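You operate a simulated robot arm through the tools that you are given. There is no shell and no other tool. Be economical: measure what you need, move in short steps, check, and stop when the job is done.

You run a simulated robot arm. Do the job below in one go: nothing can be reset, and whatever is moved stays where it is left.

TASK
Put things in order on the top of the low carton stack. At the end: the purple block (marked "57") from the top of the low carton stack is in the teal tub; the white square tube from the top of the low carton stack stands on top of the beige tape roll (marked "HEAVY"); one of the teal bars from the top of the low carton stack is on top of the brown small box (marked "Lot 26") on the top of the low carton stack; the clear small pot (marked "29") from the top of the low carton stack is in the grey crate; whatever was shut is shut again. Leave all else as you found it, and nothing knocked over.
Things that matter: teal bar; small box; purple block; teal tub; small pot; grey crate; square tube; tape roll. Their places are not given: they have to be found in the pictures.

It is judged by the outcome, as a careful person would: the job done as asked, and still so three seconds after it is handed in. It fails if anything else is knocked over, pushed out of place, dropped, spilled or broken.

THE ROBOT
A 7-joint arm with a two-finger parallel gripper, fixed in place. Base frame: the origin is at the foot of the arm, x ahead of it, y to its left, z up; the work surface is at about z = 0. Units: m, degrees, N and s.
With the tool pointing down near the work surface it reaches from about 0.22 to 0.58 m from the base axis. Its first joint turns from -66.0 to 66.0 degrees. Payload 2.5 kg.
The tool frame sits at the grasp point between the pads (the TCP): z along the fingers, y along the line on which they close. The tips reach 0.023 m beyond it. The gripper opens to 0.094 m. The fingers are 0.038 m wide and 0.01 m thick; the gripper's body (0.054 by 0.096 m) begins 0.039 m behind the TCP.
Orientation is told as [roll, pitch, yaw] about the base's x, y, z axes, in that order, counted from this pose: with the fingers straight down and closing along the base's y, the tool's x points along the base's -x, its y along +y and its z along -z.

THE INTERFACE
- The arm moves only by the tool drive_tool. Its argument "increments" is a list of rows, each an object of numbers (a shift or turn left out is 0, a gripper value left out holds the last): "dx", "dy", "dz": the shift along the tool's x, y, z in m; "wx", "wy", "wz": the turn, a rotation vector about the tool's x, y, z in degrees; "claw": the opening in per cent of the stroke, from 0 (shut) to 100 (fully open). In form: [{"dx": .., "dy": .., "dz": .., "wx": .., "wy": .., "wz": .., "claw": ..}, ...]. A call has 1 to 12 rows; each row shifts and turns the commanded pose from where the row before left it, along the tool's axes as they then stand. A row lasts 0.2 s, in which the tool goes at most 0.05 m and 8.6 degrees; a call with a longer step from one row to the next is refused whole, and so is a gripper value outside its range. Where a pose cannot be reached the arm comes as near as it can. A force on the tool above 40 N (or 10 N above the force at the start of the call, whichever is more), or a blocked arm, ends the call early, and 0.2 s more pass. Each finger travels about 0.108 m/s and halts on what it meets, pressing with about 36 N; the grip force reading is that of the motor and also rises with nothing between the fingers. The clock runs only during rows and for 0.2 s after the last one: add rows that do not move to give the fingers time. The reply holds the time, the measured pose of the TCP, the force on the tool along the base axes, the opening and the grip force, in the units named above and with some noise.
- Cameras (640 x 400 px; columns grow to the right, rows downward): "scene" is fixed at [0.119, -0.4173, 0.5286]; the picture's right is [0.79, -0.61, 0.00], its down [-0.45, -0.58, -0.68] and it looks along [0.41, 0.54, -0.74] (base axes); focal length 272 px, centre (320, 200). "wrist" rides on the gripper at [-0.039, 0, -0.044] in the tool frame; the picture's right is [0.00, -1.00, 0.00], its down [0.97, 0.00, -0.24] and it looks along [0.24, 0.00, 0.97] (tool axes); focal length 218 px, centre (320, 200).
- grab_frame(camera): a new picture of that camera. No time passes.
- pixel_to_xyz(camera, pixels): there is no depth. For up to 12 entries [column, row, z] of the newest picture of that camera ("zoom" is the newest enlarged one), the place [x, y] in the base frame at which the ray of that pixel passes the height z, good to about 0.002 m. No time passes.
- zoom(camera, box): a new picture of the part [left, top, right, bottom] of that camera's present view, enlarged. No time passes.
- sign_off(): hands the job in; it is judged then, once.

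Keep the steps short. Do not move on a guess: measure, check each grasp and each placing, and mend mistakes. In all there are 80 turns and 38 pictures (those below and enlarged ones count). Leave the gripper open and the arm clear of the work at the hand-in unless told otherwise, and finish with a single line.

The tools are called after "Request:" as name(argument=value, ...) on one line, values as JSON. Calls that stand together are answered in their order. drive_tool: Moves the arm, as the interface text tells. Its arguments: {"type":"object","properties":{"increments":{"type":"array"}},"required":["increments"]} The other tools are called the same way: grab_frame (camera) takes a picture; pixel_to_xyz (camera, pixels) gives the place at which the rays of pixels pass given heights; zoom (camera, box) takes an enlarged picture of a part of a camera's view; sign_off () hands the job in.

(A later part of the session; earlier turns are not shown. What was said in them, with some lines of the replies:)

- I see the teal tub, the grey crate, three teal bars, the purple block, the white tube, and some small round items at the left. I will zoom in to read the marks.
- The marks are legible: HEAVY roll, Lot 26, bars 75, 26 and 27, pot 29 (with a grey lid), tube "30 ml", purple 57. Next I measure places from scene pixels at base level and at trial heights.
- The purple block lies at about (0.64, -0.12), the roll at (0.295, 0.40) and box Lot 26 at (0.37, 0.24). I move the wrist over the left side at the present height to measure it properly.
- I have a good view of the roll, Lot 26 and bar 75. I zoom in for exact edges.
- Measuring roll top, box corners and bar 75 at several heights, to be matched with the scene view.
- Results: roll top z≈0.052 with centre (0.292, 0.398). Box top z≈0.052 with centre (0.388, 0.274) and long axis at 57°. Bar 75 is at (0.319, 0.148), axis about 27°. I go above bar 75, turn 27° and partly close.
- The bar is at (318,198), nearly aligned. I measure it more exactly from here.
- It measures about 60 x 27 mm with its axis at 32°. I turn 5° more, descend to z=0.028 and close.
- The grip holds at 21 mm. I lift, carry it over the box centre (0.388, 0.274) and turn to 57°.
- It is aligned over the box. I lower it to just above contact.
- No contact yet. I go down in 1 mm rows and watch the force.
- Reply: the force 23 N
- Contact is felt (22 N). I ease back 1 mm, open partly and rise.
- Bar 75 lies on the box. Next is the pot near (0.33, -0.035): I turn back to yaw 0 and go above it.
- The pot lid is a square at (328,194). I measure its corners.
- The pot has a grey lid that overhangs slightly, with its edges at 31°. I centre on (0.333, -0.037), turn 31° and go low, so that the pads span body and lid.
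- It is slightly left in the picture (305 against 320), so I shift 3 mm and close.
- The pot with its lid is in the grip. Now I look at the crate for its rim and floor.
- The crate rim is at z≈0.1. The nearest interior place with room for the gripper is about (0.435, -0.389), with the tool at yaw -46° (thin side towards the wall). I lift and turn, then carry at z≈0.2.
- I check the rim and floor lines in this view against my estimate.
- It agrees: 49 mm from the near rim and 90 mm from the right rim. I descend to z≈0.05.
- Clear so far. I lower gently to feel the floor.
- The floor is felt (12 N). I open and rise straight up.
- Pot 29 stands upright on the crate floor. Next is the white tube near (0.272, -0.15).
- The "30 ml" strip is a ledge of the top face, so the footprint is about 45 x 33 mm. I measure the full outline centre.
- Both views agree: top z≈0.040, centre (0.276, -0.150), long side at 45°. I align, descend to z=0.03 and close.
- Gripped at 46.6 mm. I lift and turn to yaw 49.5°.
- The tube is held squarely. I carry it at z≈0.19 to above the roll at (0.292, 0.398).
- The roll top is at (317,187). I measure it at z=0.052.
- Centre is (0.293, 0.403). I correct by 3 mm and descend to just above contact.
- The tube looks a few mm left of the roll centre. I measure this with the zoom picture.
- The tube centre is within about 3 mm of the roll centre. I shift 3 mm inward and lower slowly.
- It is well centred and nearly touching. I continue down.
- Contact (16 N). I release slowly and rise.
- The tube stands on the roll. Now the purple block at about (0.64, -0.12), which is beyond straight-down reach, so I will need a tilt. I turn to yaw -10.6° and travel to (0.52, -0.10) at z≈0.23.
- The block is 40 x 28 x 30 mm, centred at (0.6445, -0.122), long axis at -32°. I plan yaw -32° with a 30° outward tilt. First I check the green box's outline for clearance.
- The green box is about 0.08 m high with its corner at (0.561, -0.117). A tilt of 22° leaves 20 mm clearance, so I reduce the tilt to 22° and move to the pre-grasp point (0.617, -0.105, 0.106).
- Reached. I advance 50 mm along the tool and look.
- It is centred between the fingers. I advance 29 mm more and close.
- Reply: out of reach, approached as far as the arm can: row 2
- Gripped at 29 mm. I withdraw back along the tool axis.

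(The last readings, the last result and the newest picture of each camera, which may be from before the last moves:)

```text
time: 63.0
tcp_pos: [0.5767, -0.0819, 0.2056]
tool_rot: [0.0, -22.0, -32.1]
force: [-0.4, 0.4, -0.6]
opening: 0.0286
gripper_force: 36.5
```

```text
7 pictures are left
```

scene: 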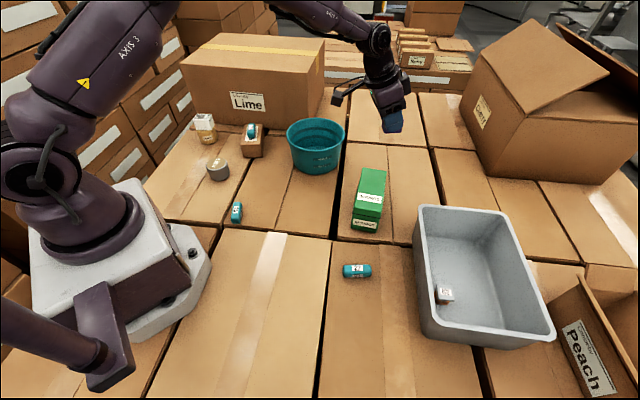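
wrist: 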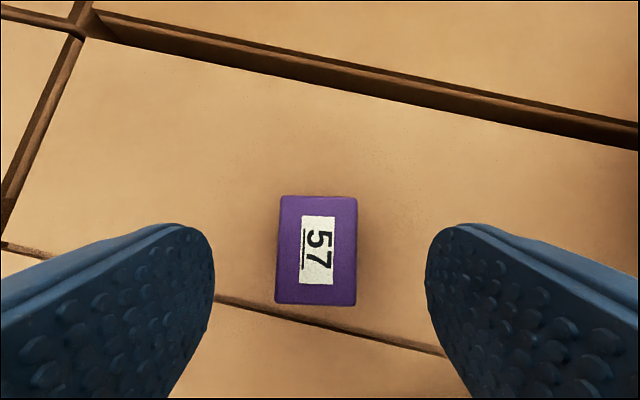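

The block is held and the green box is undisturbed. I carry it to above the tub, about (0.51, 0.10), and level the tool.

Request:
drive_tool(increments=[{"dx": 0.0284, "dy": 0.0238, "dz": -0.0115}, {"dx": 0.0284, "dy": 0.0238, "dz": -0.0115}, {"dx": 0.0284, "dy": 0.0238, "dz": -0.0115}, {"dx": 0.0284, "dy": 0.0238, "dz": -0.0115}, {"dx": 0.0284, "dy": 0.0238, "dz": -0.0115}, {"wy": 7.3}, {"wy": 7.3}, {"wy": 7.3}, {}])

Request:
grab_frame(camera="wrist")

```text
time: 65.0
tcp_pos: [0.5122, 0.1001, 0.2053]
tool_rot: [0.0, 0.0, -32.1]
force: [-0.5, -0.2, -0.3]
opening: 0.0289
gripper_force: 35.8
```

```text
6 pictures are left
```

wrist: 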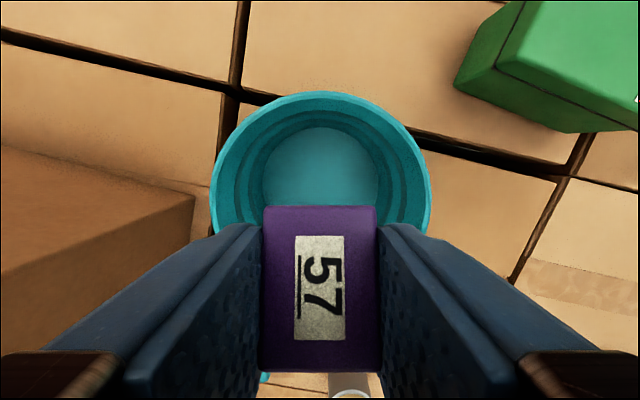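

Request:
pixel_to_xyz(camera="wrist", pixels=[[210, 190, 0.1], [432, 190, 0.1], [325, 91, 0.1], [262, 185, 0.005], [380, 185, 0.005], [321, 127, 0.005], [321, 127, 0.0]])

Request:
pixel_to_xyz(camera="scene", pixels=[[286, 135, 0.1], [346, 133, 0.1], [318, 153, 0.1], [318, 153, 0.08], [315, 118, 0.1], [317, 174, 0]])

```text
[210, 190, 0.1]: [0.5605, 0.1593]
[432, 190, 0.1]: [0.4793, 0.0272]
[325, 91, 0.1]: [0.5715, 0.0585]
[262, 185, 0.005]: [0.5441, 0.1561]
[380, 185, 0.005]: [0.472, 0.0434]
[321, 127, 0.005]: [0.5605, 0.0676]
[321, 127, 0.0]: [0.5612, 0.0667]
```

```text
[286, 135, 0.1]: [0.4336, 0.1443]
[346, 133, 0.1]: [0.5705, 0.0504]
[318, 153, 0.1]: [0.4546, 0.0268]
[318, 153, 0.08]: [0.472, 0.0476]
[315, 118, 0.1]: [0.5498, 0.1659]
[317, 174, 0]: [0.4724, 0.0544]
```

Tub centre is about (0.504, 0.099), rim radius 0.08, rim z 0.1. The block was gripped at 22° tilt, so I tilt the tool back to set it down flat, centre at (0.514, 0.093), and descend vertically to z=0.06.

Request:
drive_tool(increments=[{"wy": -7.3}, {"wy": -7.3}, {"wy": -7.3}, {"dx": -0.0053, "dy": -0.0053, "dz": 0.0021}, {}])

Request:
drive_tool(increments=[{"dx": 0.0136, "dz": 0.0336}, {"dx": 0.0136, "dz": 0.0336}, {"dx": 0.0136, "dz": 0.0336}, {"dx": 0.0068, "dz": 0.0168}, {}])

Request:
grab_frame(camera="wrist")

```text
time: 66.2
tcp_pos: [0.5142, 0.0926, 0.2062]
tool_rot: [0.1, -22.1, -32.2]
force: [0.2, -0.2, 0.1]
opening: 0.0291
gripper_force: 35.5
```

```text
time: 67.4
tcp_pos: [0.5131, 0.0923, 0.0775]
tool_rot: [0.0, -22.0, -32.0]
force: [0.7, 1.2, -0.3]
opening: 0.0292
gripper_force: 36.4
```

```text
5 pictures are left
```

wrist: 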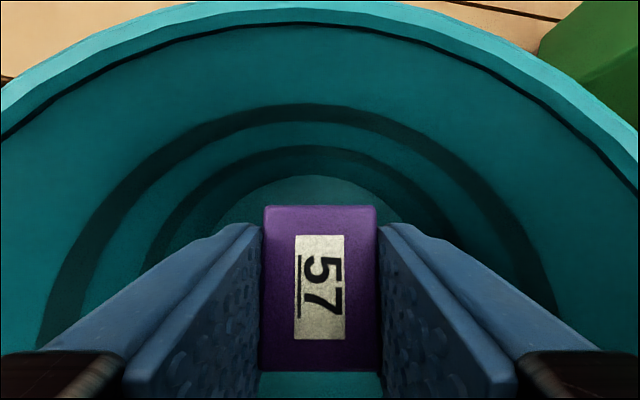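

It is centred inside the tub. I continue down to z≈0.046.

Request:
drive_tool(increments=[{"dx": 0.0056, "dz": 0.0139}, {"dx": 0.0038, "dz": 0.0093}, {"dx": 0.0022, "dz": 0.0056}, {}])

Request:
zoom(camera="scene", box=[256, 80, 384, 180])

```text
time: 68.4
tcp_pos: [0.5154, 0.0915, 0.048]
tool_rot: [0.0, -22.0, -32.0]
force: [0.3, -0.2, -0.5]
opening: 0.0289
gripper_force: 36.0
```

```text
4.00 times, centred on (320, 130) of scene
```

zoom: 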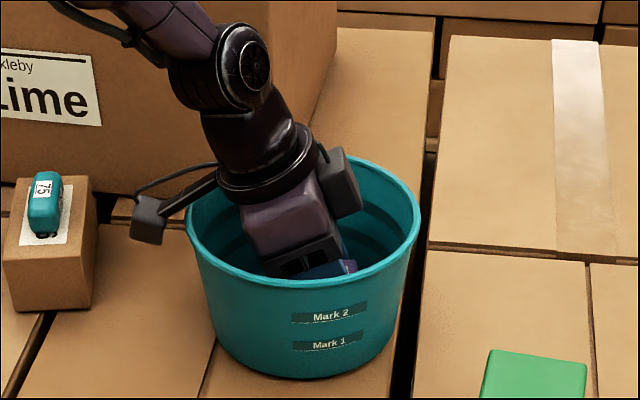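

The side rod of the hand clears the rim by an estimated 17 mm, and about 10 mm of descent remains. I go down in small steps watching the force.

Request:
drive_tool(increments=[{"dx": 0.0011, "dz": 0.0028}, {"dx": 0.0007, "dz": 0.0019}, {"dx": 0.0004, "dz": 0.0009}, {}])

```text
time: 69.4
tcp_pos: [0.514, 0.0915, 0.0415]
tool_rot: [0.0, -22.0, -32.2]
force: [0.5, -0.4, -0.4]
opening: 0.0286
gripper_force: 36.2
```

Request:
drive_tool(increments=[{"dx": 0.0004, "dz": 0.0009}, {"dx": 0.0004, "dz": 0.0009}, {"dx": 0.0002, "dz": 0.0005}, {}])

```text
time: 70.4
tcp_pos: [0.5134, 0.0925, 0.0389]
tool_rot: [0.1, -22.0, -32.1]
force: [-0.2, 0.8, -0.2]
opening: 0.029
gripper_force: 35.1
```

Request:
drive_tool(increments=[{"dx": 0.0004, "dz": 0.0009}, {"dx": 0.0004, "dz": 0.0009}, {}])

```text
time: 71.2
tcp_pos: [0.5153, 0.0934, 0.0377]
tool_rot: [0.1, -22.2, -32.1]
force: [-2.5, -0.9, 10.7]
opening: 0.0287
gripper_force: 35.9
```

The tub floor is felt (11 N). I open a little and rise vertically.

Request:
drive_tool(increments=[{"dx": -0.0002, "dz": -0.0005, "claw": 40}, {"claw": 50}, {}, {"dx": -0.0056, "dz": -0.0139}, {"dx": -0.0131, "dz": -0.0324}, {"dx": -0.015, "dz": -0.0371}, {"dx": -0.015, "dz": -0.0371}, {"dx": -0.0131, "dz": -0.0324}, {}])

Request:
grab_frame(camera="wrist")

```text
time: 73.2
tcp_pos: [0.5148, 0.0926, 0.2033]
tool_rot: [0.0, -22.0, -32.1]
force: [0.7, 0.1, 0.6]
opening: 0.0473
gripper_force: 0.0
```

```text
3 pictures are left
```

wrist: 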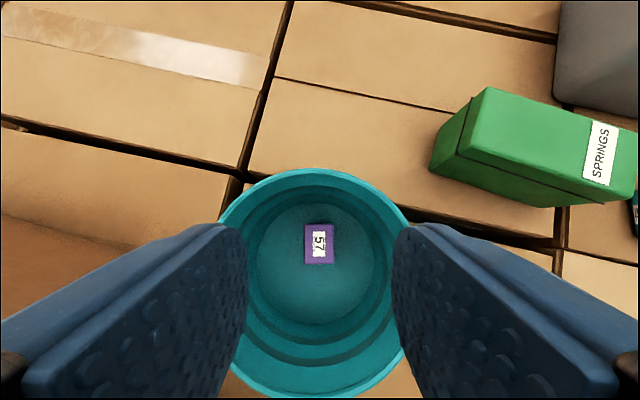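

The purple block lies flat in the tub. I level the tool, rise, open fully and take a last scene view.

Request:
drive_tool(increments=[{"dx": -0.015, "dz": -0.0371}, {"dx": -0.0131, "dz": -0.0324, "claw": 100}, {"wy": 7.3}, {"wy": 7.3}, {"wy": 7.3}, {"dx": 0.03, "dy": -0.03}, {"dx": 0.03, "dy": -0.03}, {}])

Request:
grab_frame(camera="scene")

Request:
zoom(camera="scene", box=[170, 95, 330, 195])

```text
time: 75.0
tcp_pos: [0.4307, 0.0745, 0.277]
tool_rot: [0.0, -0.1, -32.1]
force: [0.2, -0.7, 0.1]
opening: 0.0941
gripper_force: 0.2
```

```text
2 pictures are left
```

scene: 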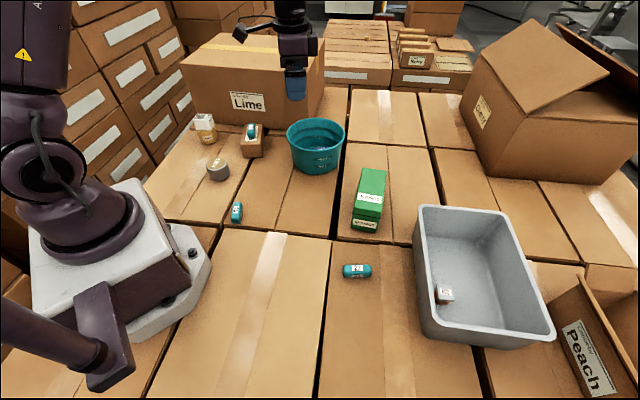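

```text
4.00 times, centred on (250, 145) of scene
```

zoom: 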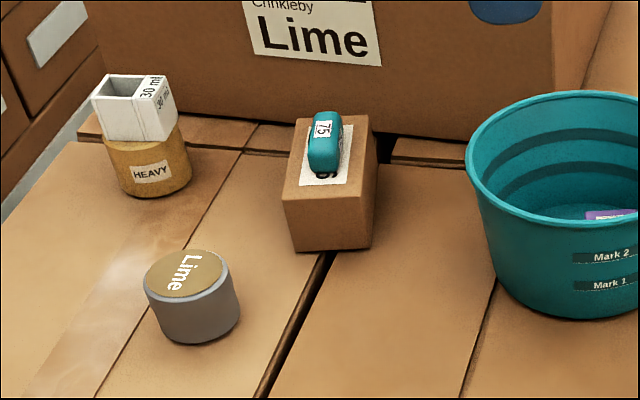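

All four items are in place, nothing else has moved, and the gripper is open and clear. I hand in.

Request:
sign_off()

```text
The job is handed in.
```

Job done and handed in: purple block 57 is in the teal tub, the white tube stands on the HEAVY tape roll, teal bar 75 is on the Lot 26 box, and pot 29 is in the grey crate with its lid still on.
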